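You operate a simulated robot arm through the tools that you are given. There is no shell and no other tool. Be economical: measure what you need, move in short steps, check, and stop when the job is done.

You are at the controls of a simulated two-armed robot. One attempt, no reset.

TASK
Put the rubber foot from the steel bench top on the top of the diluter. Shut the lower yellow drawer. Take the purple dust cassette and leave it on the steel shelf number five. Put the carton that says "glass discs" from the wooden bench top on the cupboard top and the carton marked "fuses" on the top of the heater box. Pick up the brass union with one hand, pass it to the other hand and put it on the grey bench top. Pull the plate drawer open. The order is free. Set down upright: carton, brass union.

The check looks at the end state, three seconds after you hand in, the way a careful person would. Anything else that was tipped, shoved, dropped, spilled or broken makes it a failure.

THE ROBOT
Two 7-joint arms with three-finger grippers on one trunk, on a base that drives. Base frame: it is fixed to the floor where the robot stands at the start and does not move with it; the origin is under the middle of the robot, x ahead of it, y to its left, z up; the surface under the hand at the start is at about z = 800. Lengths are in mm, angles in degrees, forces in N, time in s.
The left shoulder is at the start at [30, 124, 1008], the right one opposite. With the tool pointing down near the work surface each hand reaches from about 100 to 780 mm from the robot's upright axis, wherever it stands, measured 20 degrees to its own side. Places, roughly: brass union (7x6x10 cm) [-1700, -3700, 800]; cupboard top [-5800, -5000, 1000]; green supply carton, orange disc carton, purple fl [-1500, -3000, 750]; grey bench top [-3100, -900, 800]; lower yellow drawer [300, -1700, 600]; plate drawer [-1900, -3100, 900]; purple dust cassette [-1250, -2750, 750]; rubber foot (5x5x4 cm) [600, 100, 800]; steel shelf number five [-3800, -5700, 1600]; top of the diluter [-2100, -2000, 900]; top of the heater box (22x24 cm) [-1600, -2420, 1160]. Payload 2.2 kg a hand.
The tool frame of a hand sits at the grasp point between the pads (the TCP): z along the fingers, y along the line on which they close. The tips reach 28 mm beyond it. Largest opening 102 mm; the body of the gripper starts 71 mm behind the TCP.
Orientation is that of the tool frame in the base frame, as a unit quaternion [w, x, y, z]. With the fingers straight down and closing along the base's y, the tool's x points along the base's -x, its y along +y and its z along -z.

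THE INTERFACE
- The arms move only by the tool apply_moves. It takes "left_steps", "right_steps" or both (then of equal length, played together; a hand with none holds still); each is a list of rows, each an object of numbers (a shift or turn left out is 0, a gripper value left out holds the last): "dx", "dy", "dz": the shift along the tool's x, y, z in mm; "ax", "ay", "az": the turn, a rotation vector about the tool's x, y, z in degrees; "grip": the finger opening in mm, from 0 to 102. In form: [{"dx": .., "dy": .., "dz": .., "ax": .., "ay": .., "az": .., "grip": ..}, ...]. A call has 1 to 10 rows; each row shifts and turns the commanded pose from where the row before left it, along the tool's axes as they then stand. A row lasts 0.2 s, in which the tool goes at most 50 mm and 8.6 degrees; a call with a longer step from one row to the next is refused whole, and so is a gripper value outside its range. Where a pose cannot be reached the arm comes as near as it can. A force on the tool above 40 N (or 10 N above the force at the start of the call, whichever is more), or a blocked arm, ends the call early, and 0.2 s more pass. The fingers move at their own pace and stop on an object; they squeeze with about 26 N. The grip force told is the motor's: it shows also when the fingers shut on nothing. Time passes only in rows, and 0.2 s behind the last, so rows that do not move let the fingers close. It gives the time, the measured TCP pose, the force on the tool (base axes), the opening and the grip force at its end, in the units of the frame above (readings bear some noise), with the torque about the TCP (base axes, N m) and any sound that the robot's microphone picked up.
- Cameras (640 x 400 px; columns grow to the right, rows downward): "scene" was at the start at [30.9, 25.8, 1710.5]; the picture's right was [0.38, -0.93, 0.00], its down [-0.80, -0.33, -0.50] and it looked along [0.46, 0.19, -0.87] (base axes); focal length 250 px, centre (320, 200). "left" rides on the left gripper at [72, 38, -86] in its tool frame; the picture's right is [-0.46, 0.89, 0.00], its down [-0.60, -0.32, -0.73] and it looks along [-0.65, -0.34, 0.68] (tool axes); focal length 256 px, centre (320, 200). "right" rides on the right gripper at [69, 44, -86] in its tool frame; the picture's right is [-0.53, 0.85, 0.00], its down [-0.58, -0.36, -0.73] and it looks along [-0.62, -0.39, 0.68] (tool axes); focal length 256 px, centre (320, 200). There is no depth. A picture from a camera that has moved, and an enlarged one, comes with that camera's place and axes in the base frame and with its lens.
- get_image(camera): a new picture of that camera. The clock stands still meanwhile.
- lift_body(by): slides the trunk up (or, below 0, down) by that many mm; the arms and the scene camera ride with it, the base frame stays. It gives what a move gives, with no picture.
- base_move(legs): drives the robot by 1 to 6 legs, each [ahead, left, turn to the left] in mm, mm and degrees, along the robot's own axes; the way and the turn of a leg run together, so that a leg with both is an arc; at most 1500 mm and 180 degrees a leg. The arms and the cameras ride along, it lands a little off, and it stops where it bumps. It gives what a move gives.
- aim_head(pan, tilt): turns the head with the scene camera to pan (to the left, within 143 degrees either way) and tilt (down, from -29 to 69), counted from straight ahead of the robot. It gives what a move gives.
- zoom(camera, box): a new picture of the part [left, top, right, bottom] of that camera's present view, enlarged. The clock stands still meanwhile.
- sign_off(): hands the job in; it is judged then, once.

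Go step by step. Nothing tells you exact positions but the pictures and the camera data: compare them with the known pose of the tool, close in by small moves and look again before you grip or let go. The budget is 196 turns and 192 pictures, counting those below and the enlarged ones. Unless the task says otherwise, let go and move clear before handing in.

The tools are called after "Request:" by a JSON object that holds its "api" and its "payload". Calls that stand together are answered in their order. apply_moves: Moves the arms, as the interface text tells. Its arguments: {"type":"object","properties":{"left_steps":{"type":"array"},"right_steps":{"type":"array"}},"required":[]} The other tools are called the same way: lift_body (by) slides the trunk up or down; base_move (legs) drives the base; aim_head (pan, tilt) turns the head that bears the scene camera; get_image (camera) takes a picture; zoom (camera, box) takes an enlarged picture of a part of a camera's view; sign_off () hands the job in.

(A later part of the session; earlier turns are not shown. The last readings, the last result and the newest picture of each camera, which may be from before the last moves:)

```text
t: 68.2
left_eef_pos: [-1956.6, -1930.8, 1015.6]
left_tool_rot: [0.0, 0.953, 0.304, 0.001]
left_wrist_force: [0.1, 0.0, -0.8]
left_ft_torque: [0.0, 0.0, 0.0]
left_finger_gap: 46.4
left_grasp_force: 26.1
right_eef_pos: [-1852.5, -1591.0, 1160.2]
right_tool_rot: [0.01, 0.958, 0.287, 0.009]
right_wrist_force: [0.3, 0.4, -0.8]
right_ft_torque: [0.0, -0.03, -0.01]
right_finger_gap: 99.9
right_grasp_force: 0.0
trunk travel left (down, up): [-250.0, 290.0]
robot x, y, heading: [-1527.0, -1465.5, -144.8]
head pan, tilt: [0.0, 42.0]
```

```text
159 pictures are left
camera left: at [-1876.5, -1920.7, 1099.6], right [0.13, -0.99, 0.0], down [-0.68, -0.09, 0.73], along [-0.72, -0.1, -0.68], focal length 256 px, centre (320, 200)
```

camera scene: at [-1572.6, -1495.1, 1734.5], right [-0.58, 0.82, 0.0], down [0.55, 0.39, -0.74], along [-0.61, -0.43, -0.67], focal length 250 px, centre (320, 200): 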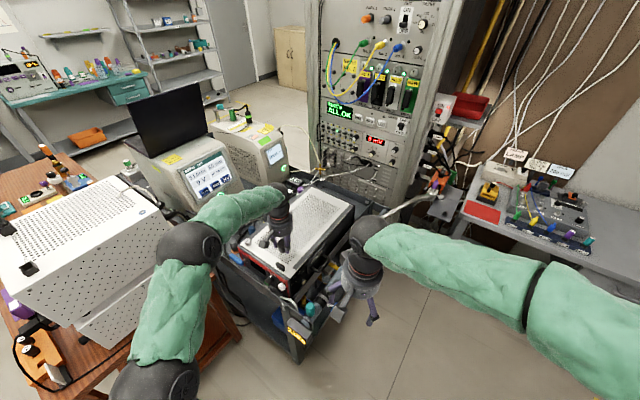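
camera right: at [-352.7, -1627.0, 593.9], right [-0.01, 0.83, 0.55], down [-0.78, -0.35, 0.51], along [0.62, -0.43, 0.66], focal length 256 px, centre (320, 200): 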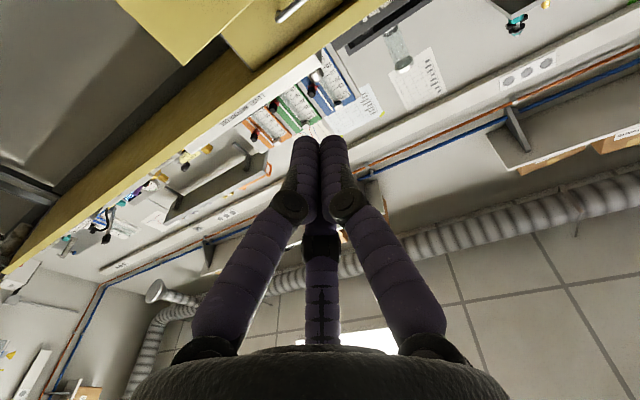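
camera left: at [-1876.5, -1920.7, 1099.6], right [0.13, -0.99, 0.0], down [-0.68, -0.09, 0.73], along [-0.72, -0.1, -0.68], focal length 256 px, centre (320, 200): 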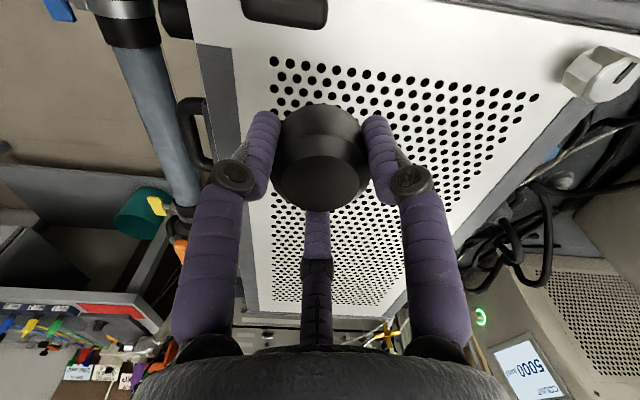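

Extend the arm the remaining ~70 mm and drive 40 mm, landing the foot over the perforated plate.

Request:
{"api": "base_move", "payload": {"legs": [[40, 0, 0]]}}

Request:
{"api": "apply_moves", "payload": {"left_steps": [{"dx": -35, "dy": -5}, {"dx": -35, "dy": -5}, {"dz": 20}, {"dz": 20}, {"dz": 10}]}}

Request:
{"api": "get_image", "payload": {"camera": "left"}}

Request:
{"api": "get_image", "payload": {"camera": "scene"}}

```text
t: 69.0
left_eef_pos: [-1991.0, -1956.3, 1015.0]
left_tool_rot: [0.0, 0.953, 0.304, 0.001]
left_wrist_force: [-0.3, 0.7, -1.5]
left_ft_torque: [0.02, -0.07, 0.02]
left_finger_gap: 46.5
left_grasp_force: 26.3
right_eef_pos: [-1883.7, -1614.1, 1159.8]
right_tool_rot: [0.01, 0.957, 0.289, 0.008]
right_wrist_force: [-1.3, -1.4, -1.3]
right_ft_torque: [-0.01, -0.03, -0.01]
right_finger_gap: 99.8
right_grasp_force: 0.0
trunk travel left (down, up): [-250.0, 290.0]
robot x, y, heading: [-1559.8, -1489.9, -144.6]
head pan, tilt: [0.0, 42.0]
```

```text
t: 70.2
left_eef_pos: [-2050.9, -1984.9, 969.7]
left_tool_rot: [0.001, 0.952, 0.305, -0.002]
left_wrist_force: [1.4, 5.1, 19.9]
left_ft_torque: [0.26, -0.25, 0.01]
left_finger_gap: 46.4
left_grasp_force: 26.2
right_eef_pos: [-1883.1, -1610.8, 1161.5]
right_tool_rot: [0.011, 0.958, 0.288, 0.008]
right_wrist_force: [0.4, -0.9, -0.2]
right_ft_torque: [-0.01, -0.01, -0.01]
right_finger_gap: 99.9
right_grasp_force: 0.0
trunk travel left (down, up): [-250.0, 290.0]
robot x, y, heading: [-1557.5, -1486.1, -144.7]
head pan, tilt: [0.0, 42.0]
```

```text
158 pictures are left
camera left: at [-1970.7, -1974.2, 1053.7], right [0.13, -0.99, 0.0], down [-0.67, -0.09, 0.73], along [-0.73, -0.1, -0.68], focal length 256 px, centre (320, 200)
```

left: 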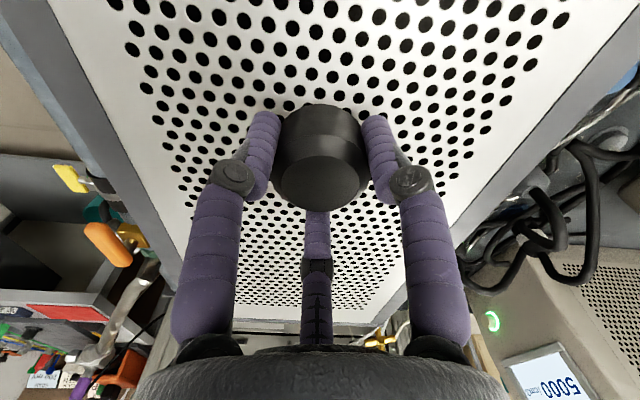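

```text
157 pictures are left
camera scene: at [-1602.2, -1515.1, 1734.9], right [-0.58, 0.82, 0.0], down [0.54, 0.39, -0.74], along [-0.61, -0.43, -0.67], focal length 250 px, centre (320, 200)
```

scene: 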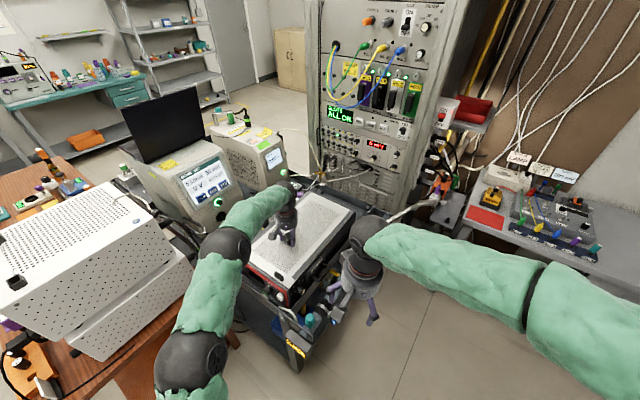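

The foot touched down (20 N) at TCP z 970. I'll relieve the pressure slightly and release.

Request:
{"api": "apply_moves", "payload": {"left_steps": [{"dz": -4}, {"grip": 60}, {"grip": 80}, {"grip": 90}, {"dz": -20}, {"dz": -40}, {"dz": -40}, {"dz": -40}]}}

Request:
{"api": "get_image", "payload": {"camera": "left"}}

```text
t: 72.0
left_eef_pos: [-2051.2, -1982.9, 1110.2]
left_tool_rot: [0.0, 0.953, 0.304, 0.001]
left_wrist_force: [-0.6, -0.4, 0.1]
left_ft_torque: [0.01, -0.01, -0.01]
left_finger_gap: 90.0
left_grasp_force: 0.1
right_eef_pos: [-1882.5, -1612.8, 1160.6]
right_tool_rot: [0.011, 0.958, 0.288, 0.007]
right_wrist_force: [-0.1, -0.9, 0.1]
right_ft_torque: [0.01, 0.02, 0.01]
right_finger_gap: 100.1
right_grasp_force: 0.1
trunk travel left (down, up): [-250.0, 290.0]
robot x, y, heading: [-1560.1, -1487.0, -144.5]
head pan, tilt: [0.0, 42.0]
```

```text
156 pictures are left
camera left: at [-1970.8, -1972.6, 1194.0], right [0.13, -0.99, 0.0], down [-0.68, -0.09, 0.73], along [-0.72, -0.1, -0.68], focal length 256 px, centre (320, 200)
```

left: 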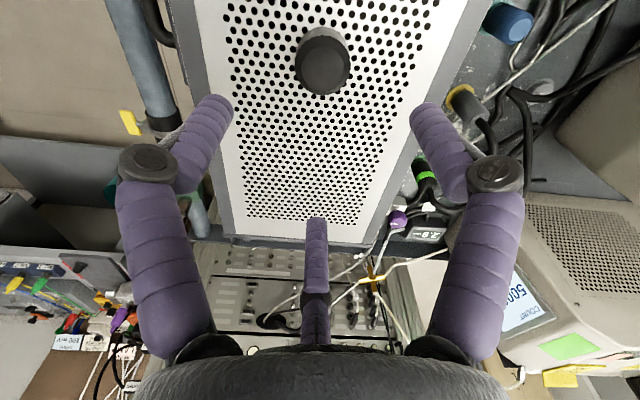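

The foot stands on the diluter. Next I'll retract, back off and drive round to the wooden bench's front (+x side), facing -x.

Request:
{"api": "apply_moves", "payload": {"left_steps": [{"dx": 45, "dy": 10}, {"dx": 45, "dy": 10}, {"dx": 45, "dy": 10}, {"dx": 45, "dy": 10}, {"dx": 45, "dy": 10}]}}

Request:
{"api": "base_move", "payload": {"legs": [[-300, 0, 0], [0, 0, -35.4], [-750, 0, 0], [0, 1400, 0]]}}

Request:
{"api": "aim_head", "payload": {"pan": 0, "tilt": 40}}

Request:
{"api": "get_image", "payload": {"camera": "scene"}}

```text
t: 73.2
left_eef_pos: [-1835.0, -1894.8, 1110.4]
left_tool_rot: [0.0, 0.953, 0.304, 0.0]
left_wrist_force: [0.8, -0.4, 0.2]
left_ft_torque: [0.0, 0.05, 0.03]
left_finger_gap: 90.0
left_grasp_force: 0.1
right_eef_pos: [-1882.0, -1613.1, 1161.9]
right_tool_rot: [0.01, 0.957, 0.288, 0.007]
right_wrist_force: [-0.1, -0.2, -0.2]
right_ft_torque: [-0.01, 0.02, -0.01]
right_finger_gap: 100.0
right_grasp_force: 0.1
trunk travel left (down, up): [-250.0, 290.0]
robot x, y, heading: [-1557.9, -1488.6, -144.7]
head pan, tilt: [0.0, 42.0]
```

```text
t: 87.3
left_eef_pos: [-996.7, -2884.6, 1110.4]
left_tool_rot: [0.0, 1.0, 0.007, 0.001]
left_wrist_force: [-0.3, -0.3, -0.2]
left_ft_torque: [0.03, -0.01, 0.01]
left_finger_gap: 90.0
left_grasp_force: 0.1
right_eef_pos: [-875.0, -2627.9, 1160.6]
right_tool_rot: [0.012, 1.0, -0.01, 0.005]
right_wrist_force: [-0.3, 0.0, -0.9]
right_ft_torque: [-0.01, 0.03, -0.02]
right_finger_gap: 99.9
right_grasp_force: 0.1
trunk travel left (down, up): [-250.0, 290.0]
robot x, y, heading: [-534.6, -2708.9, -178.9]
head pan, tilt: [0.0, 42.0]
```

```text
t: 87.9
left_eef_pos: [-996.6, -2882.5, 1110.2]
left_tool_rot: [0.001, 1.0, 0.008, 0.001]
left_wrist_force: [-0.3, -0.3, -0.8]
left_ft_torque: [-0.01, 0.01, -0.02]
left_finger_gap: 90.0
left_grasp_force: 0.0
right_eef_pos: [-873.8, -2626.3, 1161.9]
right_tool_rot: [0.012, 1.0, -0.01, 0.004]
right_wrist_force: [-0.5, 0.1, 0.2]
right_ft_torque: [0.04, -0.04, 0.01]
right_finger_gap: 100.1
right_grasp_force: 0.1
trunk travel left (down, up): [-250.0, 290.0]
robot x, y, heading: [-536.2, -2705.9, -179.1]
head pan, tilt: [0.0, 40.0]
```

```text
155 pictures are left
camera scene: at [-591.5, -2706.9, 1737.5], right [-0.01, 1.0, 0.0], down [0.64, 0.01, -0.77], along [-0.77, -0.01, -0.64], focal length 250 px, centre (320, 200)
```

scene: 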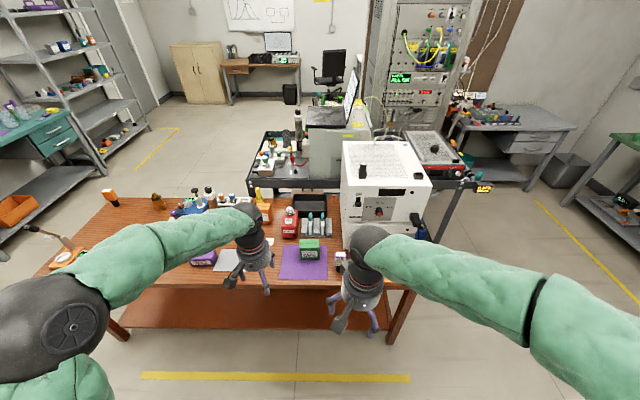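

Enlarge the bench items, left and right parts.

Request:
{"api": "zoom", "payload": {"camera": "scene", "box": [260, 170, 440, 290]}}

Request:
{"api": "zoom", "payload": {"camera": "scene", "box": [90, 160, 270, 280]}}

Request:
{"api": "zoom", "payload": {"camera": "scene", "box": [240, 90, 400, 200]}}

Request:
{"api": "get_image", "payload": {"camera": "left"}}

Request:
{"api": "get_image", "payload": {"camera": "right"}}

```text
3.33 times, centred on (350, 230) of scene
camera zoom: at [-591.5, -2706.9, 1737.5], right [-0.01, 1.0, 0.0], down [0.64, 0.01, -0.77], along [-0.77, -0.01, -0.64], focal length 833 px, centre (220, 100)
```

zoom: 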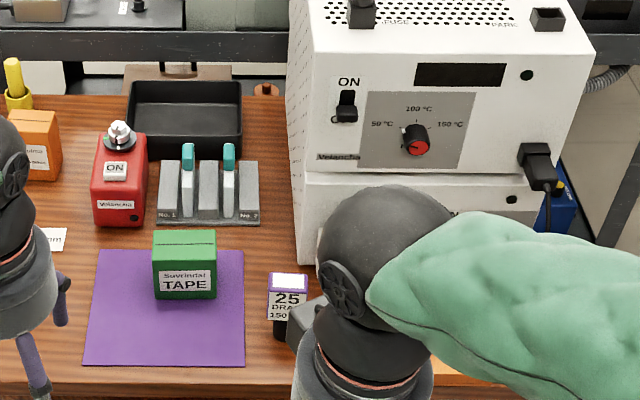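

```text
3.33 times, centred on (180, 220) of scene
camera zoom: at [-591.5, -2706.9, 1737.5], right [-0.01, 1.0, 0.0], down [0.64, 0.01, -0.77], along [-0.77, -0.01, -0.64], focal length 833 px, centre (787, 133)
```

zoom: 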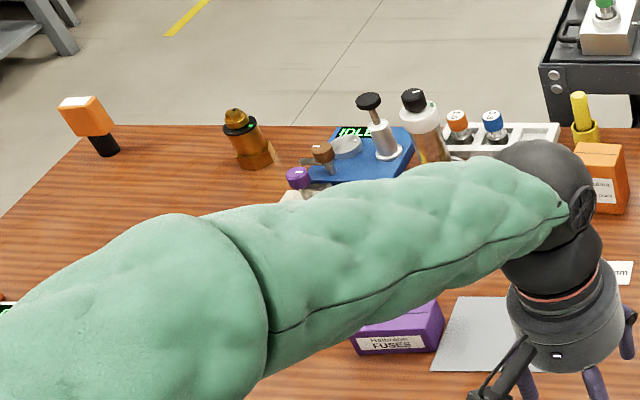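

```text
3.64 times, centred on (320, 145) of scene
camera zoom: at [-591.5, -2706.9, 1737.5], right [-0.01, 1.0, 0.0], down [0.64, 0.01, -0.77], along [-0.77, -0.01, -0.64], focal length 908 px, centre (320, 400)
```

zoom: 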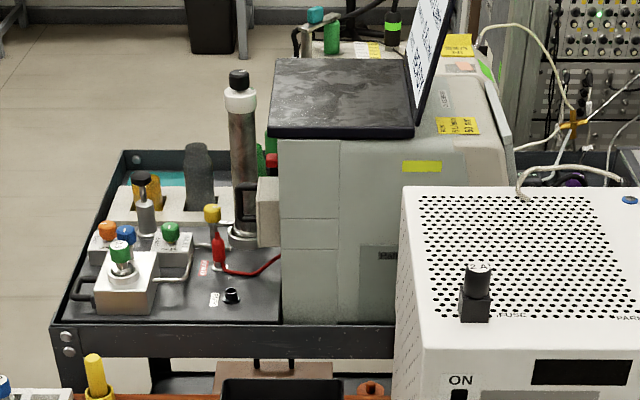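

```text
151 pictures are left
camera left: at [-924.4, -2921.5, 1194.7], right [-0.45, -0.89, 0.0], down [-0.61, 0.31, 0.73], along [-0.65, 0.33, -0.68], focal length 256 px, centre (320, 200)
```

left: 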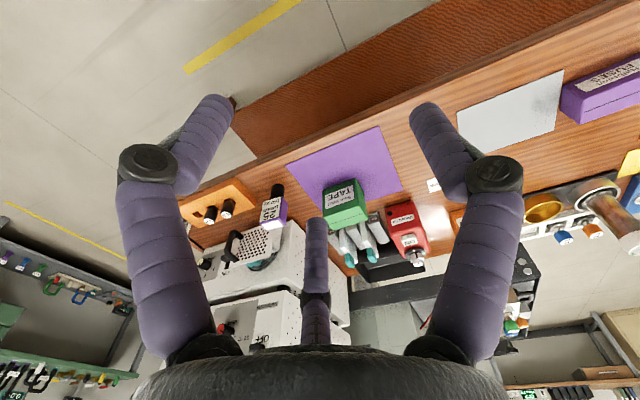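

```text
150 pictures are left
camera right: at [-808.6, -2668.5, 1249.7], right [-0.55, -0.83, 0.02], down [-0.58, 0.39, 0.72], along [-0.6, 0.39, -0.7], focal length 256 px, centre (320, 200)
```

right: 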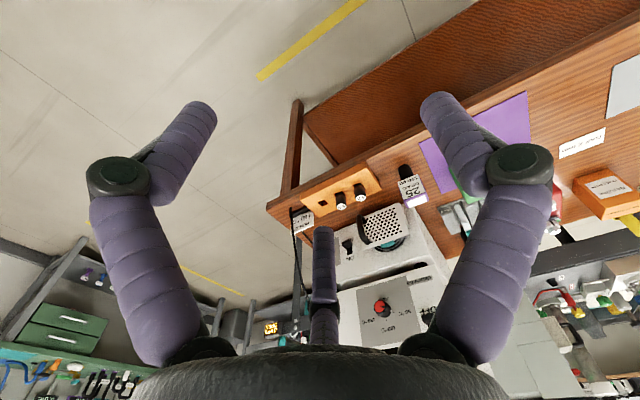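

Found: purple FUSES carton near [-1306, -3260], orange (disc) carton near [-1598, -3020], purple cassette "25" near [-1275, -2625], brass union near [-1693, -3665]. Fuses first: I'll drive so the left hand is near it.

Request:
{"api": "base_move", "payload": {"legs": [[0, 390, 0], [180, 0, -1]]}}

Request:
{"api": "get_image", "payload": {"camera": "scene"}}

Request:
{"api": "get_image", "payload": {"camera": "left"}}

```text
t: 91.4
left_eef_pos: [-1173.6, -3262.0, 1109.4]
left_tool_rot: [0.001, 1.0, -0.002, 0.002]
left_wrist_force: [-0.6, -0.4, -0.7]
left_ft_torque: [0.03, -0.02, -0.01]
left_finger_gap: 90.0
left_grasp_force: 0.1
right_eef_pos: [-1047.5, -3007.5, 1159.7]
right_tool_rot: [0.013, 1.0, -0.018, 0.006]
right_wrist_force: [-0.9, -0.5, 0.2]
right_ft_torque: [-0.02, -0.02, 0.01]
right_finger_gap: 100.1
right_grasp_force: 0.2
trunk travel left (down, up): [-250.0, 290.0]
robot x, y, heading: [-707.8, -3096.0, 179.8]
head pan, tilt: [0.0, 40.0]
```

```text
149 pictures are left
camera scene: at [-766.1, -3092.4, 1737.4], right [0.0, 1.0, 0.0], down [0.64, 0.0, -0.77], along [-0.77, 0.0, -0.64], focal length 250 px, centre (320, 200)
```

scene: 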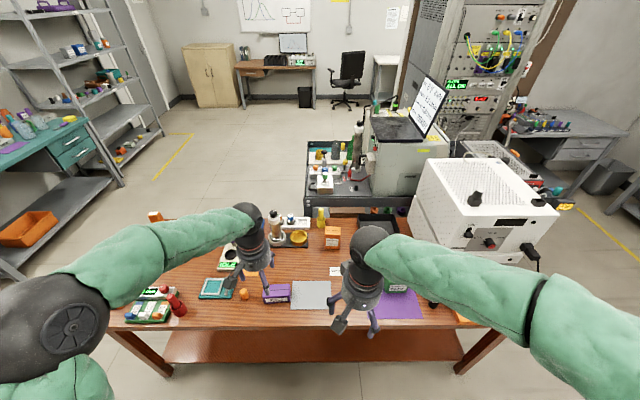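

```text
148 pictures are left
camera left: at [-1101.9, -3301.3, 1194.3], right [-0.47, -0.88, 0.0], down [-0.6, 0.32, 0.73], along [-0.64, 0.34, -0.68], focal length 256 px, centre (320, 200)
```

left: 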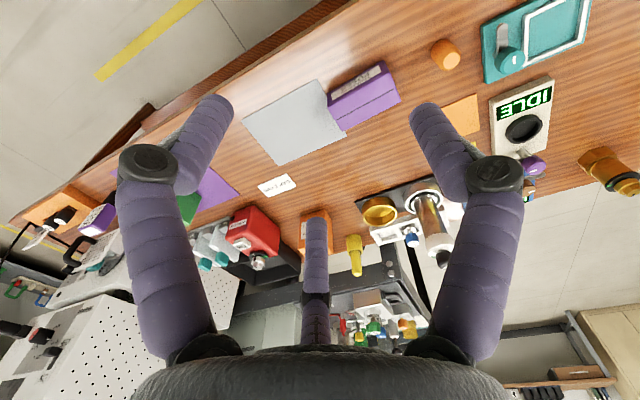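

Zoom on the fuses carton to measure its yaw and size.

Request:
{"api": "zoom", "payload": {"camera": "left", "box": [310, 40, 430, 150]}}

Request:
{"api": "zoom", "payload": {"camera": "scene", "box": [180, 200, 360, 330]}}

```text
3.64 times, centred on (370, 95) of left
camera zoom: at [-1101.9, -3301.3, 1194.3], right [-0.47, -0.88, 0.0], down [-0.6, 0.32, 0.73], along [-0.64, 0.34, -0.68], focal length 931 px, centre (138, 582)
```

zoom: 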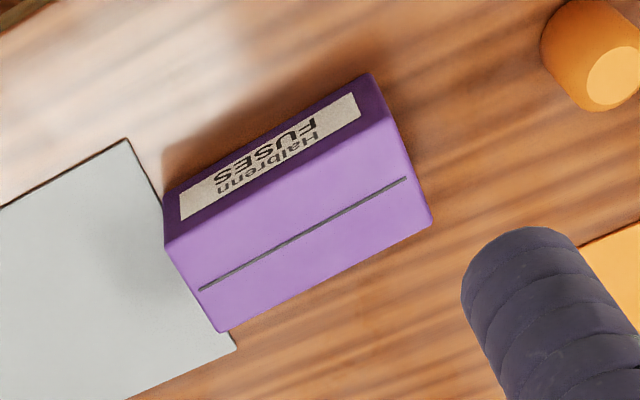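

```text
3.08 times, centred on (270, 265) of scene
camera zoom: at [-766.1, -3092.4, 1737.4], right [0.0, 1.0, 0.0], down [0.64, 0.0, -0.77], along [-0.77, 0.0, -0.64], focal length 769 px, centre (474, 0)
```

zoom: 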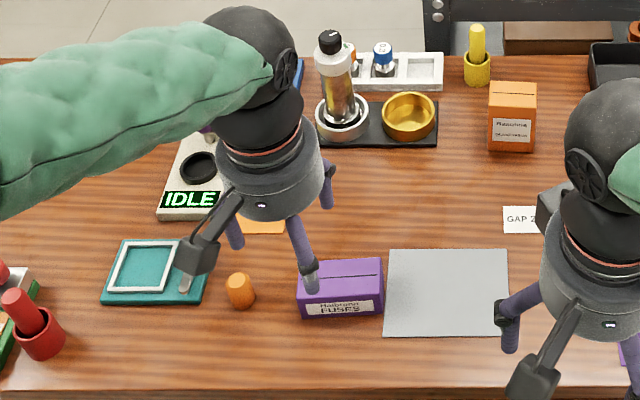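

The carton top is ≈104 (y) × 53 (x) mm centred near [-1306, -3270]. I'll turn the left hand 90° to close along x and go above it.

Request:
{"api": "apply_moves", "payload": {"left_steps": [{"az": 8.5, "grip": 95}, {"az": 8.5}, {"az": 8.5}, {"az": 8.5}, {"az": 8.5}, {"az": 8.5}, {"az": 8.5}, {"az": 8.5}, {"az": 8.5}, {"az": 8.5}]}}

Request:
{"api": "apply_moves", "payload": {"left_steps": [{"az": 5}, {"dy": -44, "dx": 3}, {"dy": -44, "dx": 3}, {"dy": -44, "dx": 3}, {"dz": 40}, {"dz": 40}, {"dz": 40}]}}

Request:
{"api": "get_image", "payload": {"camera": "left"}}

Request:
{"api": "get_image", "payload": {"camera": "scene"}}

```text
t: 93.6
left_eef_pos: [-1173.4, -3263.4, 1110.7]
left_tool_rot: [0.0, 0.735, -0.678, 0.001]
left_wrist_force: [0.1, 0.2, 0.3]
left_ft_torque: [-0.01, -0.01, -0.01]
left_finger_gap: 94.8
left_grasp_force: 0.1
right_eef_pos: [-1046.1, -3008.1, 1161.4]
right_tool_rot: [0.011, 1.0, -0.018, 0.005]
right_wrist_force: [-0.1, -0.2, -0.2]
right_ft_torque: [0.0, 0.02, -0.01]
right_finger_gap: 100.0
right_grasp_force: 0.0
trunk travel left (down, up): [-250.0, 290.0]
robot x, y, heading: [-707.5, -3092.2, 179.9]
head pan, tilt: [0.0, 40.0]
```

```text
t: 95.2
left_eef_pos: [-1043.3, -3274.7, 989.4]
left_tool_rot: [0.001, -0.706, 0.709, -0.001]
left_wrist_force: [-0.7, -0.2, 0.3]
left_ft_torque: [0.0, -0.04, -0.01]
left_finger_gap: 94.8
left_grasp_force: 0.0
right_eef_pos: [-1047.0, -3007.3, 1159.3]
right_tool_rot: [0.012, 1.0, -0.019, 0.005]
right_wrist_force: [-0.2, -0.6, 0.9]
right_ft_torque: [0.03, -0.05, 0.02]
right_finger_gap: 100.0
right_grasp_force: 0.0
trunk travel left (down, up): [-250.0, 290.0]
robot x, y, heading: [-707.6, -3091.4, 179.5]
head pan, tilt: [0.0, 40.0]
```

```text
145 pictures are left
camera left: at [-1081.2, -3346.4, 1074.0], right [-0.88, 0.47, 0.0], down [0.32, 0.6, 0.73], along [0.34, 0.65, -0.68], focal length 256 px, centre (320, 200)
```

left: 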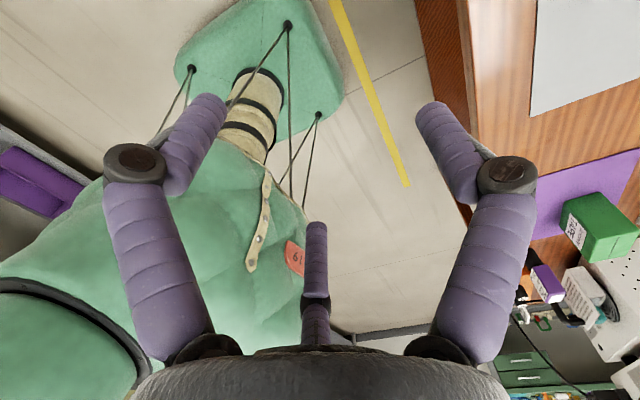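

```text
144 pictures are left
camera scene: at [-766.0, -3092.5, 1737.4], right [0.0, 1.0, 0.0], down [0.64, 0.0, -0.77], along [-0.77, 0.0, -0.64], focal length 250 px, centre (320, 200)
```

scene: 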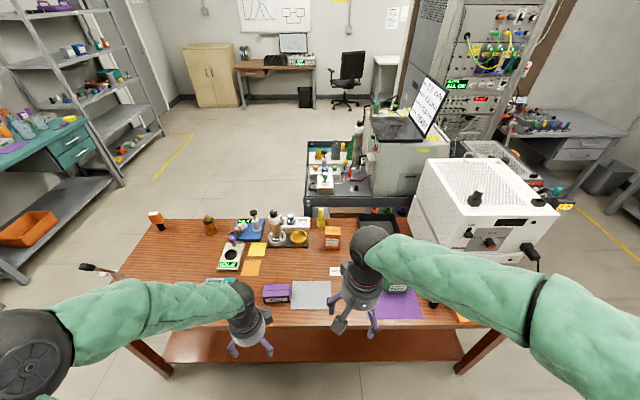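

Wrong sign along the tool's y; I'll move the other way to x ≈ -1306.

Request:
{"api": "apply_moves", "payload": {"left_steps": [{"dy": 45}, {"dy": 45}, {"dy": 45}, {"dy": 45}, {"dy": 45}, {"dy": 38}]}}

Request:
{"api": "get_image", "payload": {"camera": "left"}}

```text
t: 96.6
left_eef_pos: [-1305.9, -3271.4, 988.8]
left_tool_rot: [0.002, -0.706, 0.708, -0.002]
left_wrist_force: [-0.9, 0.5, 0.4]
left_ft_torque: [0.01, -0.01, 0.02]
left_finger_gap: 94.9
left_grasp_force: 0.1
right_eef_pos: [-1047.3, -3008.1, 1159.9]
right_tool_rot: [0.012, 1.0, -0.019, 0.005]
right_wrist_force: [0.4, 0.2, -0.5]
right_ft_torque: [0.01, 0.01, 0.01]
right_finger_gap: 100.4
right_grasp_force: 0.1
trunk travel left (down, up): [-250.0, 290.0]
robot x, y, heading: [-712.4, -3092.5, 180.1]
head pan, tilt: [0.0, 40.0]
```

```text
143 pictures are left
camera left: at [-1343.8, -3343.7, 1072.7], right [-0.88, 0.47, 0.0], down [0.32, 0.6, 0.73], along [0.34, 0.65, -0.68], focal length 256 px, centre (320, 200)
```

left: 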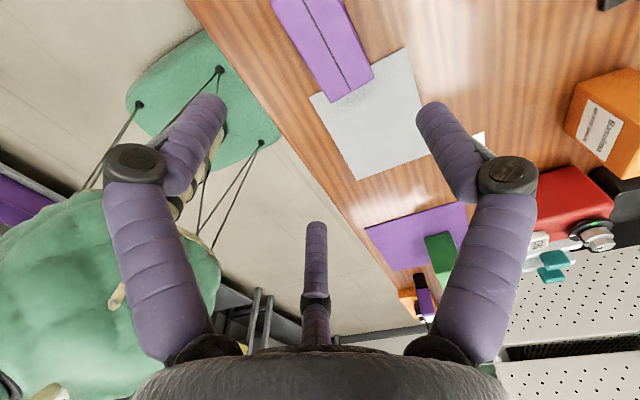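

Shift 10 mm in -x and descend stepwise.

Request:
{"api": "apply_moves", "payload": {"left_steps": [{"dy": 10, "dz": 30}, {"dz": 40}, {"dz": 40}, {"dz": 20}]}}

Request:
{"api": "get_image", "payload": {"camera": "left"}}

Request:
{"api": "zoom", "payload": {"camera": "scene", "box": [190, 220, 370, 340]}}

```text
t: 97.6
left_eef_pos: [-1314.2, -3271.4, 860.4]
left_tool_rot: [0.0, -0.706, 0.708, 0.001]
left_wrist_force: [0.3, -0.1, -0.2]
left_ft_torque: [0.0, -0.01, 0.02]
left_finger_gap: 95.0
left_grasp_force: 0.0
right_eef_pos: [-1045.5, -3008.0, 1160.9]
right_tool_rot: [0.012, 1.0, -0.019, 0.004]
right_wrist_force: [0.0, 0.0, -0.2]
right_ft_torque: [-0.02, 0.01, 0.05]
right_finger_gap: 100.0
right_grasp_force: 0.0
trunk travel left (down, up): [-250.0, 290.0]
robot x, y, heading: [-707.4, -3088.5, 179.7]
head pan, tilt: [0.0, 40.0]
```

```text
142 pictures are left
camera left: at [-1351.7, -3343.1, 944.2], right [-0.88, 0.47, 0.0], down [0.32, 0.6, 0.73], along [0.34, 0.65, -0.68], focal length 256 px, centre (320, 200)
```

left: 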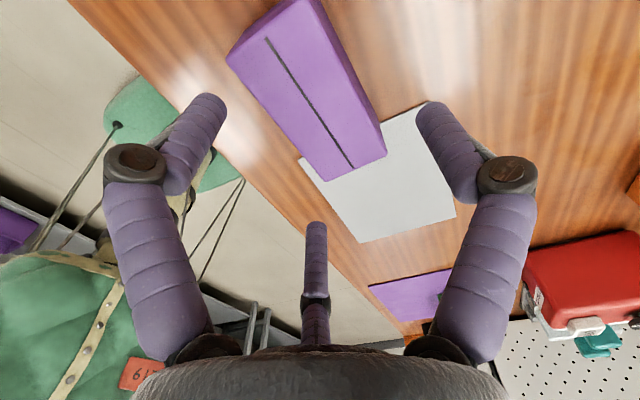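

```text
3.33 times, centred on (280, 280) of scene
camera zoom: at [-764.1, -3092.6, 1737.5], right [0.0, 1.0, 0.0], down [0.64, 0.0, -0.77], along [-0.77, 0.0, -0.64], focal length 833 px, centre (453, -67)
```

zoom: 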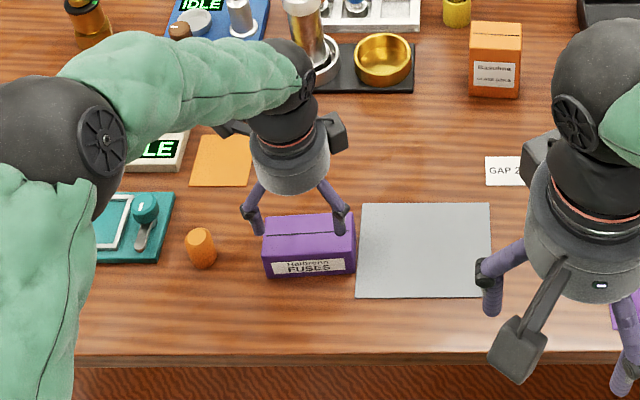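

The carton's top is at z ≈ 785, bench ≈ 740. Descend to TCP z ≈ 780 and grip.

Request:
{"api": "apply_moves", "payload": {"left_steps": [{"dz": 30}, {"dz": 30}, {"dz": 20}, {"grip": 40}, {"grip": 40}, {"grip": 40}]}}

Request:
{"api": "get_image", "payload": {"camera": "left"}}

```text
t: 98.3
left_eef_pos: [-1315.5, -3272.0, 808.3]
left_tool_rot: [0.002, 0.707, -0.707, 0.0]
left_wrist_force: [13.8, 2.0, 31.7]
left_ft_torque: [0.84, -1.18, -0.32]
left_finger_gap: 102.6
left_grasp_force: 5.4
right_eef_pos: [-1044.2, -3007.8, 1161.2]
right_tool_rot: [0.012, 1.0, -0.018, 0.005]
right_wrist_force: [-0.2, -0.2, -0.5]
right_ft_torque: [-0.02, -0.07, -0.02]
right_finger_gap: 100.0
right_grasp_force: 0.0
trunk travel left (down, up): [-250.0, 290.0]
robot x, y, heading: [-705.6, -3094.6, 179.8]
head pan, tilt: [0.0, 40.0]
stopped in row 3 (left hand): the force on the tool passed its limit at 69 N (the readings are from after the stop); the commanded pose is now the measured one
```

```text
140 pictures are left
camera left: at [-1353.7, -3344.2, 893.8], right [-0.89, 0.47, 0.0], down [0.32, 0.61, 0.73], along [0.34, 0.65, -0.68], focal length 256 px, centre (320, 200)
```

left: 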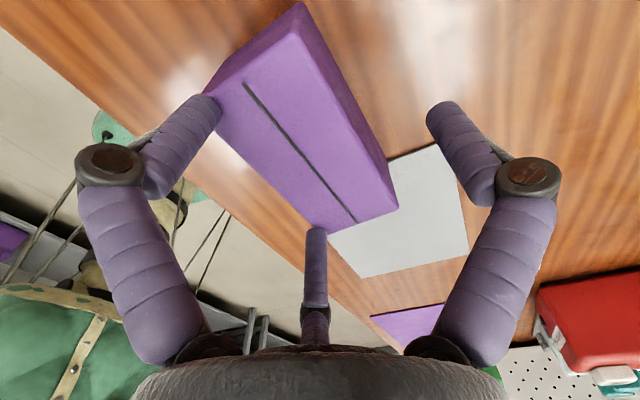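

The pictures and the contact torque show the gripper really is a three-jaw hand: one finger at tool +y, two at ±60° on the -y side. I'll raise, shift toward +x so the carton sits between, and descend again.

Request:
{"api": "apply_moves", "payload": {"left_steps": [{"dz": -25, "grip": 102}, {"dy": -14}, {"dz": 20}, {"dz": 10}, {"dz": 10}]}}

Request:
{"api": "get_image", "payload": {"camera": "left"}}

```text
t: 99.5
left_eef_pos: [-1302.7, -3271.7, 790.3]
left_tool_rot: [0.002, 0.707, -0.707, 0.0]
left_wrist_force: [0.4, -0.6, 0.3]
left_ft_torque: [0.0, 0.01, -0.02]
left_finger_gap: 101.7
left_grasp_force: 0.1
right_eef_pos: [-1046.5, -3007.1, 1161.0]
right_tool_rot: [0.012, 1.0, -0.02, 0.005]
right_wrist_force: [-0.4, 0.0, 0.9]
right_ft_torque: [0.01, 0.0, 0.0]
right_finger_gap: 100.2
right_grasp_force: 0.1
trunk travel left (down, up): [-250.0, 290.0]
robot x, y, heading: [-709.4, -3095.6, 179.8]
head pan, tilt: [0.0, 40.0]
```

```text
139 pictures are left
camera left: at [-1340.9, -3344.6, 875.6], right [-0.88, 0.47, 0.0], down [0.32, 0.6, 0.73], along [0.34, 0.65, -0.68], focal length 256 px, centre (320, 200)
```

left: 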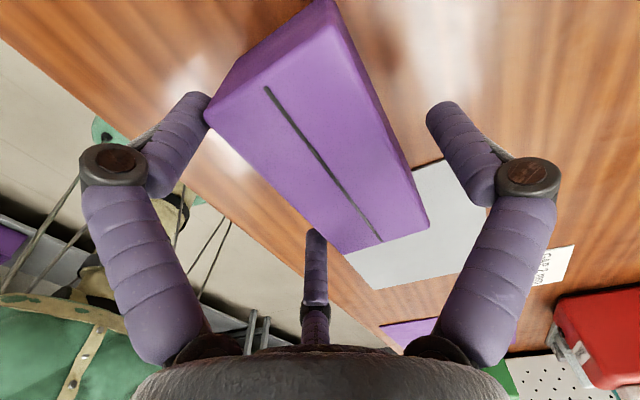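

No contact now, carton is between the fingers. Lower a little more and close.

Request:
{"api": "apply_moves", "payload": {"left_steps": [{"dz": 12}, {"grip": 80}, {"grip": 60}, {"grip": 50}, {}, {}]}}

Request:
{"api": "get_image", "payload": {"camera": "left"}}

```text
t: 100.9
left_eef_pos: [-1302.5, -3273.7, 779.3]
left_tool_rot: [-0.003, -0.706, 0.708, 0.001]
left_wrist_force: [0.1, -2.6, 3.9]
left_ft_torque: [-0.05, 0.06, 0.02]
left_finger_gap: 76.8
left_grasp_force: 25.2
right_eef_pos: [-1045.0, -3007.7, 1160.9]
right_tool_rot: [0.012, 1.0, -0.019, 0.005]
right_wrist_force: [-0.2, -0.6, 0.2]
right_ft_torque: [-0.02, 0.01, 0.02]
right_finger_gap: 99.9
right_grasp_force: 0.1
trunk travel left (down, up): [-250.0, 290.0]
robot x, y, heading: [-705.9, -3097.6, 179.7]
head pan, tilt: [0.0, 40.0]
```

```text
138 pictures are left
camera left: at [-1340.9, -3344.6, 864.6], right [-0.88, 0.47, 0.0], down [0.32, 0.6, 0.73], along [0.34, 0.65, -0.68], focal length 256 px, centre (320, 200)
```

left: 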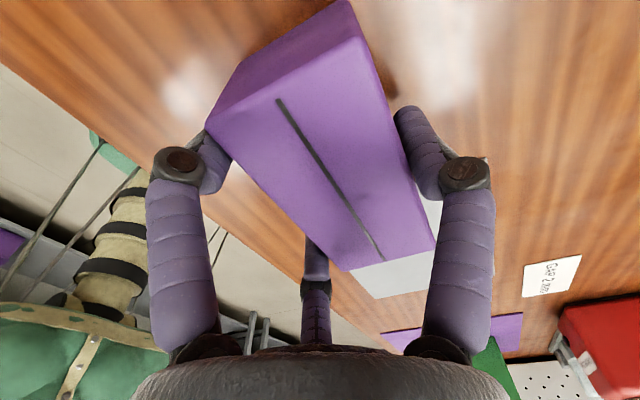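

Gripped (gap 77 as the three-jaw geometry predicts). Test lift.

Request:
{"api": "apply_moves", "payload": {"left_steps": [{"dz": -15}, {"dz": -20}, {"dz": -30}, {"dz": -30}]}}

Request:
{"api": "get_image", "payload": {"camera": "left"}}

Request:
{"api": "get_image", "payload": {"camera": "scene"}}

```text
t: 101.9
left_eef_pos: [-1302.5, -3271.5, 874.1]
left_tool_rot: [-0.001, -0.706, 0.708, 0.0]
left_wrist_force: [0.1, 0.1, -1.1]
left_ft_torque: [-0.01, 0.0, 0.02]
left_finger_gap: 76.3
left_grasp_force: 26.0
right_eef_pos: [-1045.2, -3008.0, 1160.7]
right_tool_rot: [0.012, 1.0, -0.018, 0.005]
right_wrist_force: [-0.6, 0.5, -0.6]
right_ft_torque: [-0.02, 0.03, -0.02]
right_finger_gap: 99.7
right_grasp_force: 0.2
trunk travel left (down, up): [-250.0, 290.0]
robot x, y, heading: [-708.8, -3093.0, 180.0]
head pan, tilt: [0.0, 40.0]
```

```text
137 pictures are left
camera left: at [-1340.9, -3344.0, 959.3], right [-0.88, 0.47, 0.0], down [0.32, 0.6, 0.73], along [0.34, 0.65, -0.68], focal length 256 px, centre (320, 200)
```

left: 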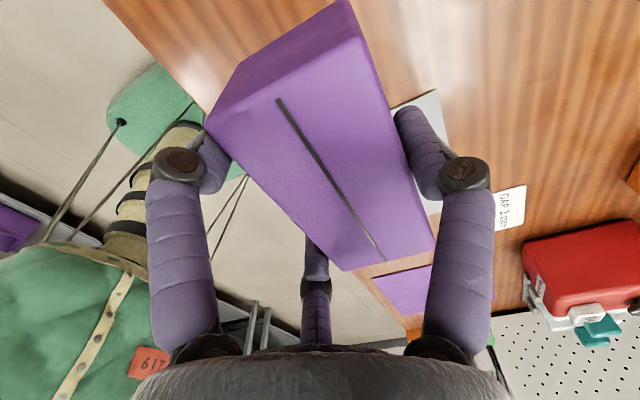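

```text
136 pictures are left
camera scene: at [-764.0, -3092.5, 1737.5], right [0.0, 1.0, 0.0], down [0.64, 0.0, -0.77], along [-0.77, 0.0, -0.64], focal length 250 px, centre (320, 200)
```

scene: 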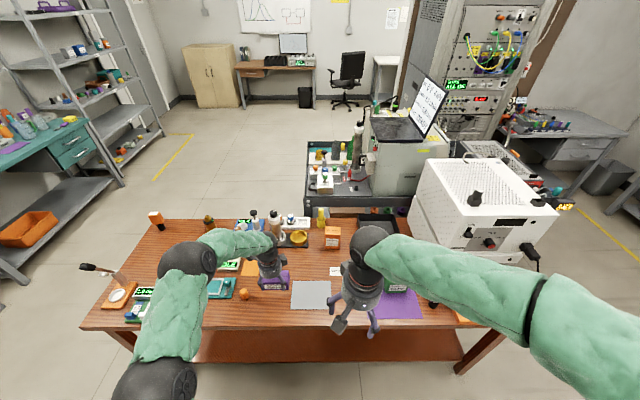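

Stable. Raise the trunk and hand, retract a bit, then strafe to the heater.

Request:
{"api": "lift_body", "payload": {"by": 220}}

Request:
{"api": "apply_moves", "payload": {"left_steps": [{"dz": -45, "dy": -30}, {"dz": -45, "dy": -30}, {"dz": -45, "dy": -30}, {"dz": -45, "dy": -30}, {"dz": -25, "dy": -30}]}}

Request:
{"api": "base_move", "payload": {"legs": [[0, -750, 0]]}}

Request:
{"api": "get_image", "payload": {"camera": "scene"}}

```text
t: 104.2
left_eef_pos: [-1302.9, -3271.5, 1094.2]
left_tool_rot: [-0.002, -0.706, 0.708, 0.001]
left_wrist_force: [-0.1, -0.3, -0.9]
left_ft_torque: [-0.04, -0.01, 0.01]
left_finger_gap: 76.8
left_grasp_force: 26.4
right_eef_pos: [-1045.4, -3007.1, 1380.5]
right_tool_rot: [0.013, 1.0, -0.018, 0.004]
right_wrist_force: [0.1, -0.7, -0.1]
right_ft_torque: [0.02, 0.02, 0.0]
right_finger_gap: 100.0
right_grasp_force: 0.0
trunk travel left (down, up): [-470.0, 70.0]
robot x, y, heading: [-705.9, -3092.0, 179.7]
head pan, tilt: [0.0, 40.0]
```

```text
refused: row 1 steps farther than a row can; nothing moved
```

```text
t: 108.3
left_eef_pos: [-1298.7, -2504.5, 1093.9]
left_tool_rot: [-0.002, -0.703, 0.711, 0.001]
left_wrist_force: [-0.4, 0.2, -1.7]
left_ft_torque: [0.01, 0.0, -0.01]
left_finger_gap: 76.6
left_grasp_force: 26.3
right_eef_pos: [-1037.7, -2243.7, 1380.8]
right_tool_rot: [0.012, 1.0, -0.024, 0.004]
right_wrist_force: [0.1, 0.6, -0.5]
right_ft_torque: [0.01, -0.02, -0.01]
right_finger_gap: 100.2
right_grasp_force: 0.0
trunk travel left (down, up): [-470.0, 70.0]
robot x, y, heading: [-700.3, -2332.0, 179.3]
head pan, tilt: [0.0, 40.0]
```

```text
135 pictures are left
camera scene: at [-757.9, -2331.7, 1957.5], right [0.01, 1.0, 0.0], down [0.64, -0.01, -0.77], along [-0.77, 0.01, -0.64], focal length 250 px, centre (320, 200)
```

scene: 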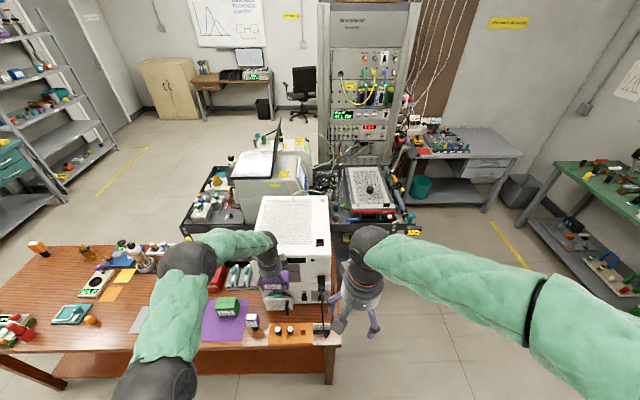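

The arm rows were refused (diagonal too long) and the strafe ran anyway; I'll check nothing was touched, then raise the hand.

Request:
{"api": "zoom", "payload": {"camera": "scene", "box": [180, 180, 380, 350]}}

Request:
{"api": "apply_moves", "payload": {"left_steps": [{"dz": -40, "dy": -20}, {"dz": -40, "dy": -20}, {"dz": -40}, {"dz": -40}, {"dz": -40}]}}

```text
2.35 times, centred on (280, 265) of scene
camera zoom: at [-757.9, -2331.7, 1957.5], right [0.01, 1.0, 0.0], down [0.64, -0.01, -0.77], along [-0.77, 0.01, -0.64], focal length 588 px, centre (414, 47)
```

zoom: 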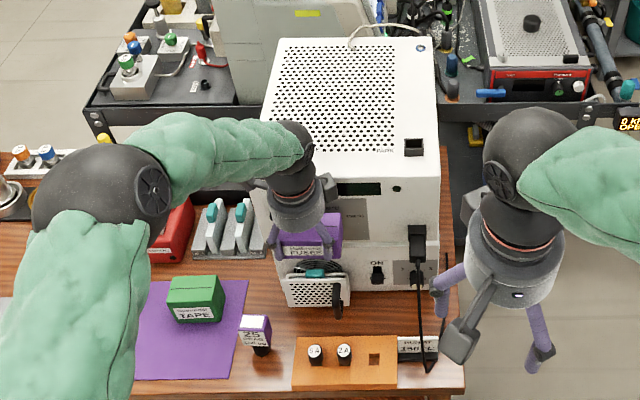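

```text
t: 109.5
left_eef_pos: [-1257.4, -2502.3, 1296.6]
left_tool_rot: [-0.001, -0.702, 0.713, 0.0]
left_wrist_force: [-0.4, 0.5, -0.6]
left_ft_torque: [-0.01, 0.02, -0.02]
left_finger_gap: 76.7
left_grasp_force: 26.8
right_eef_pos: [-1037.8, -2242.8, 1380.3]
right_tool_rot: [0.012, 1.0, -0.024, 0.004]
right_wrist_force: [-0.1, 0.0, 0.3]
right_ft_torque: [-0.02, -0.02, 0.01]
right_finger_gap: 100.1
right_grasp_force: 0.1
trunk travel left (down, up): [-470.0, 70.0]
robot x, y, heading: [-699.7, -2334.4, 179.1]
head pan, tilt: [0.0, 40.0]
```

All intact. Drive ahead 150 and right 70, then extend over the heater top.

Request:
{"api": "base_move", "payload": {"legs": [[150, -70, 0]]}}

Request:
{"api": "apply_moves", "payload": {"left_steps": [{"dy": 44}, {"dy": 44}, {"dy": 44}, {"dy": 41}]}}

Request:
{"api": "get_image", "payload": {"camera": "left"}}

Request:
{"api": "get_image", "payload": {"camera": "scene"}}

```text
t: 111.0
left_eef_pos: [-1409.6, -2430.2, 1295.2]
left_tool_rot: [-0.001, -0.702, 0.712, 0.001]
left_wrist_force: [-0.4, 0.2, -1.5]
left_ft_torque: [-0.02, -0.04, -0.01]
left_finger_gap: 76.4
left_grasp_force: 25.9
right_eef_pos: [-1189.7, -2172.0, 1380.8]
right_tool_rot: [0.012, 1.0, -0.026, 0.005]
right_wrist_force: [-0.3, -0.4, 0.0]
right_ft_torque: [0.0, -0.01, -0.01]
right_finger_gap: 100.0
right_grasp_force: 0.1
trunk travel left (down, up): [-470.0, 70.0]
robot x, y, heading: [-849.8, -2264.5, 179.0]
head pan, tilt: [0.0, 40.0]
```

```text
t: 112.0
left_eef_pos: [-1587.1, -2428.4, 1294.0]
left_tool_rot: [0.0, -0.701, 0.713, -0.001]
left_wrist_force: [-1.1, 0.0, -0.6]
left_ft_torque: [0.0, -0.05, 0.0]
left_finger_gap: 76.7
left_grasp_force: 26.4
right_eef_pos: [-1192.5, -2170.6, 1379.3]
right_tool_rot: [0.012, 1.0, -0.026, 0.006]
right_wrist_force: [-1.4, 0.9, -0.1]
right_ft_torque: [-0.02, -0.06, 0.0]
right_finger_gap: 99.8
right_grasp_force: 0.1
trunk travel left (down, up): [-470.0, 70.0]
robot x, y, heading: [-854.6, -2263.3, 179.3]
head pan, tilt: [0.0, 40.0]
```

```text
133 pictures are left
camera left: at [-1626.3, -2499.9, 1379.3], right [-0.88, 0.48, 0.0], down [0.33, 0.6, 0.73], along [0.35, 0.64, -0.68], focal length 256 px, centre (320, 200)
```

left: 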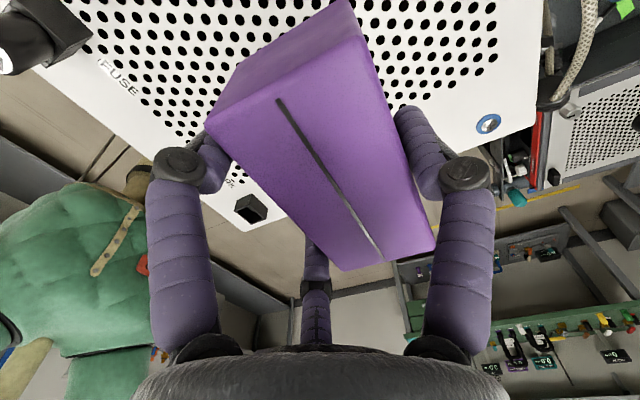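

```text
132 pictures are left
camera scene: at [-913.7, -2259.7, 1957.3], right [0.02, 1.0, 0.0], down [0.64, -0.01, -0.76], along [-0.76, 0.01, -0.64], focal length 250 px, centre (320, 200)
```

scene: 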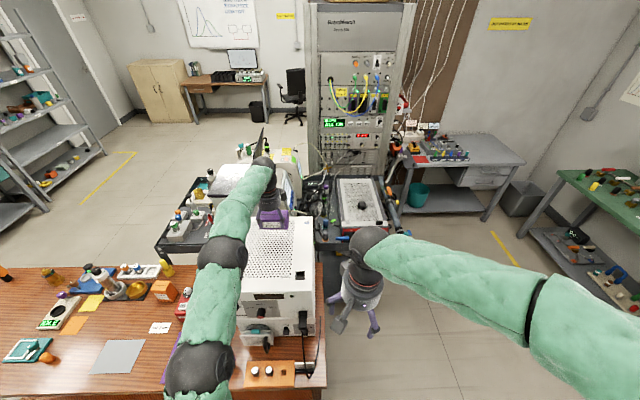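

Positioned above the perforated top. Lower gently until contact.

Request:
{"api": "apply_moves", "payload": {"left_steps": [{"dz": 30}, {"dz": 30}, {"dz": 15}]}}

Request:
{"api": "zoom", "payload": {"camera": "scene", "box": [200, 160, 340, 270]}}

```text
t: 112.8
left_eef_pos: [-1585.1, -2427.3, 1221.1]
left_tool_rot: [-0.002, -0.702, 0.713, 0.0]
left_wrist_force: [-0.4, -0.4, -1.2]
left_ft_torque: [-0.01, 0.02, 0.01]
left_finger_gap: 76.3
left_grasp_force: 26.3
right_eef_pos: [-1189.2, -2171.1, 1380.4]
right_tool_rot: [0.013, 1.0, -0.027, 0.005]
right_wrist_force: [0.1, 0.4, 0.0]
right_ft_torque: [-0.01, 0.02, 0.04]
right_finger_gap: 100.0
right_grasp_force: 0.0
trunk travel left (down, up): [-470.0, 70.0]
robot x, y, heading: [-857.8, -2264.5, 178.8]
head pan, tilt: [0.0, 40.0]
```

```text
3.64 times, centred on (270, 215) of scene
camera zoom: at [-909.8, -2260.4, 1957.5], right [0.02, 1.0, 0.0], down [0.64, -0.01, -0.77], along [-0.77, 0.01, -0.64], focal length 908 px, centre (502, 146)
```

zoom: 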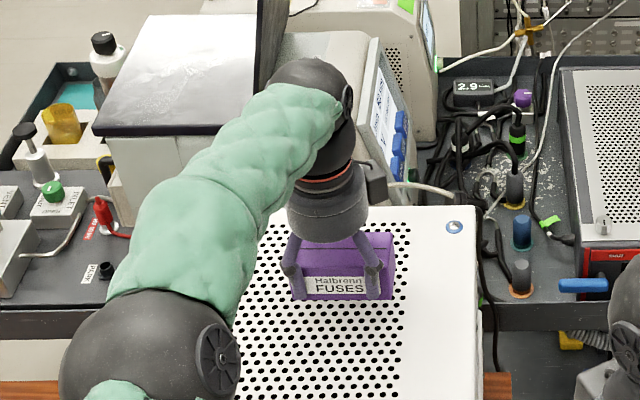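

Request:
{"api": "apply_moves", "payload": {"left_steps": [{"dz": 5}, {"dz": 5}, {"dz": 4}]}}

```text
t: 113.6
left_eef_pos: [-1584.9, -2427.4, 1208.4]
left_tool_rot: [-0.002, -0.701, 0.713, 0.001]
left_wrist_force: [0.0, 0.0, -1.3]
left_ft_torque: [-0.01, -0.06, 0.0]
left_finger_gap: 76.6
left_grasp_force: 26.3
right_eef_pos: [-1190.0, -2169.8, 1380.8]
right_tool_rot: [0.012, 1.0, -0.027, 0.006]
right_wrist_force: [-0.1, -0.7, 0.7]
right_ft_torque: [0.01, 0.01, 0.04]
right_finger_gap: 100.1
right_grasp_force: 0.0
trunk travel left (down, up): [-470.0, 70.0]
robot x, y, heading: [-855.0, -2263.6, 179.1]
head pan, tilt: [0.0, 40.0]
```

Still free; continue down in small steps.

Request:
{"api": "apply_moves", "payload": {"left_steps": [{"dz": 4}, {"dz": 4}]}}

```text
t: 114.2
left_eef_pos: [-1584.3, -2428.4, 1200.7]
left_tool_rot: [-0.002, -0.701, 0.713, 0.001]
left_wrist_force: [0.0, 0.4, -0.9]
left_ft_torque: [-0.01, 0.0, 0.0]
left_finger_gap: 76.5
left_grasp_force: 26.0
right_eef_pos: [-1190.1, -2170.0, 1380.3]
right_tool_rot: [0.013, 1.0, -0.026, 0.005]
right_wrist_force: [0.7, -1.1, -0.2]
right_ft_torque: [0.01, 0.03, 0.0]
right_finger_gap: 100.1
right_grasp_force: 0.1
trunk travel left (down, up): [-470.0, 70.0]
robot x, y, heading: [-852.2, -2264.7, 179.1]
head pan, tilt: [0.0, 40.0]
```

Request:
{"api": "apply_moves", "payload": {"left_steps": [{"dz": 4}, {"dz": 4}]}}

Request:
{"api": "get_image", "payload": {"camera": "left"}}

```text
t: 114.8
left_eef_pos: [-1585.3, -2426.7, 1194.3]
left_tool_rot: [-0.003, -0.702, 0.712, 0.002]
left_wrist_force: [0.1, -0.2, 9.1]
left_ft_torque: [0.31, -0.23, -0.04]
left_finger_gap: 76.7
left_grasp_force: 25.2
right_eef_pos: [-1189.5, -2170.4, 1381.3]
right_tool_rot: [0.012, 1.0, -0.026, 0.004]
right_wrist_force: [0.5, -0.2, -0.4]
right_ft_torque: [0.03, 0.0, -0.01]
right_finger_gap: 100.0
right_grasp_force: 0.0
trunk travel left (down, up): [-470.0, 70.0]
robot x, y, heading: [-853.0, -2265.2, 178.8]
head pan, tilt: [0.0, 40.0]
```

```text
130 pictures are left
camera left: at [-1624.0, -2499.2, 1279.7], right [-0.88, 0.48, 0.01], down [0.33, 0.6, 0.73], along [0.34, 0.64, -0.69], focal length 256 px, centre (320, 200)
```

left: 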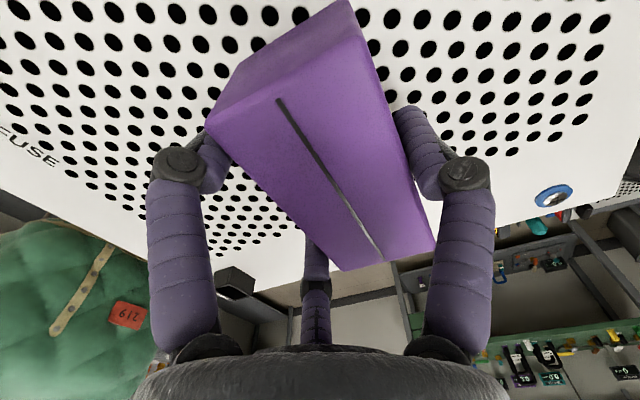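

Contact (9 N). Release and rise.

Request:
{"api": "apply_moves", "payload": {"left_steps": [{"grip": 84}, {"grip": 95}, {"grip": 101}, {"dz": -15}, {"dz": -40}, {"dz": -45}]}}

Request:
{"api": "get_image", "payload": {"camera": "left"}}

```text
t: 116.2
left_eef_pos: [-1583.1, -2425.8, 1292.6]
left_tool_rot: [-0.001, -0.701, 0.713, 0.0]
left_wrist_force: [0.6, 0.2, -0.5]
left_ft_torque: [0.01, 0.01, 0.04]
left_finger_gap: 101.1
left_grasp_force: 0.1
right_eef_pos: [-1189.6, -2170.8, 1380.7]
right_tool_rot: [0.013, 1.0, -0.026, 0.004]
right_wrist_force: [0.2, -0.2, 0.1]
right_ft_torque: [-0.03, 0.03, 0.0]
right_finger_gap: 100.0
right_grasp_force: 0.0
trunk travel left (down, up): [-470.0, 70.0]
robot x, y, heading: [-853.2, -2263.1, 179.2]
head pan, tilt: [0.0, 40.0]
```

```text
129 pictures are left
camera left: at [-1622.0, -2497.7, 1377.9], right [-0.88, 0.48, 0.0], down [0.33, 0.6, 0.73], along [0.35, 0.64, -0.68], focal length 256 px, centre (320, 200)
```

left: 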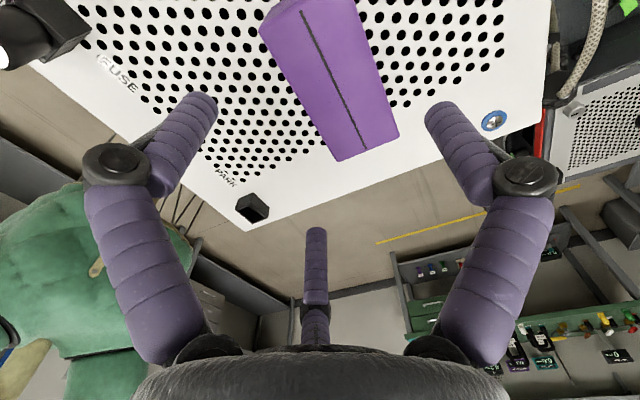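

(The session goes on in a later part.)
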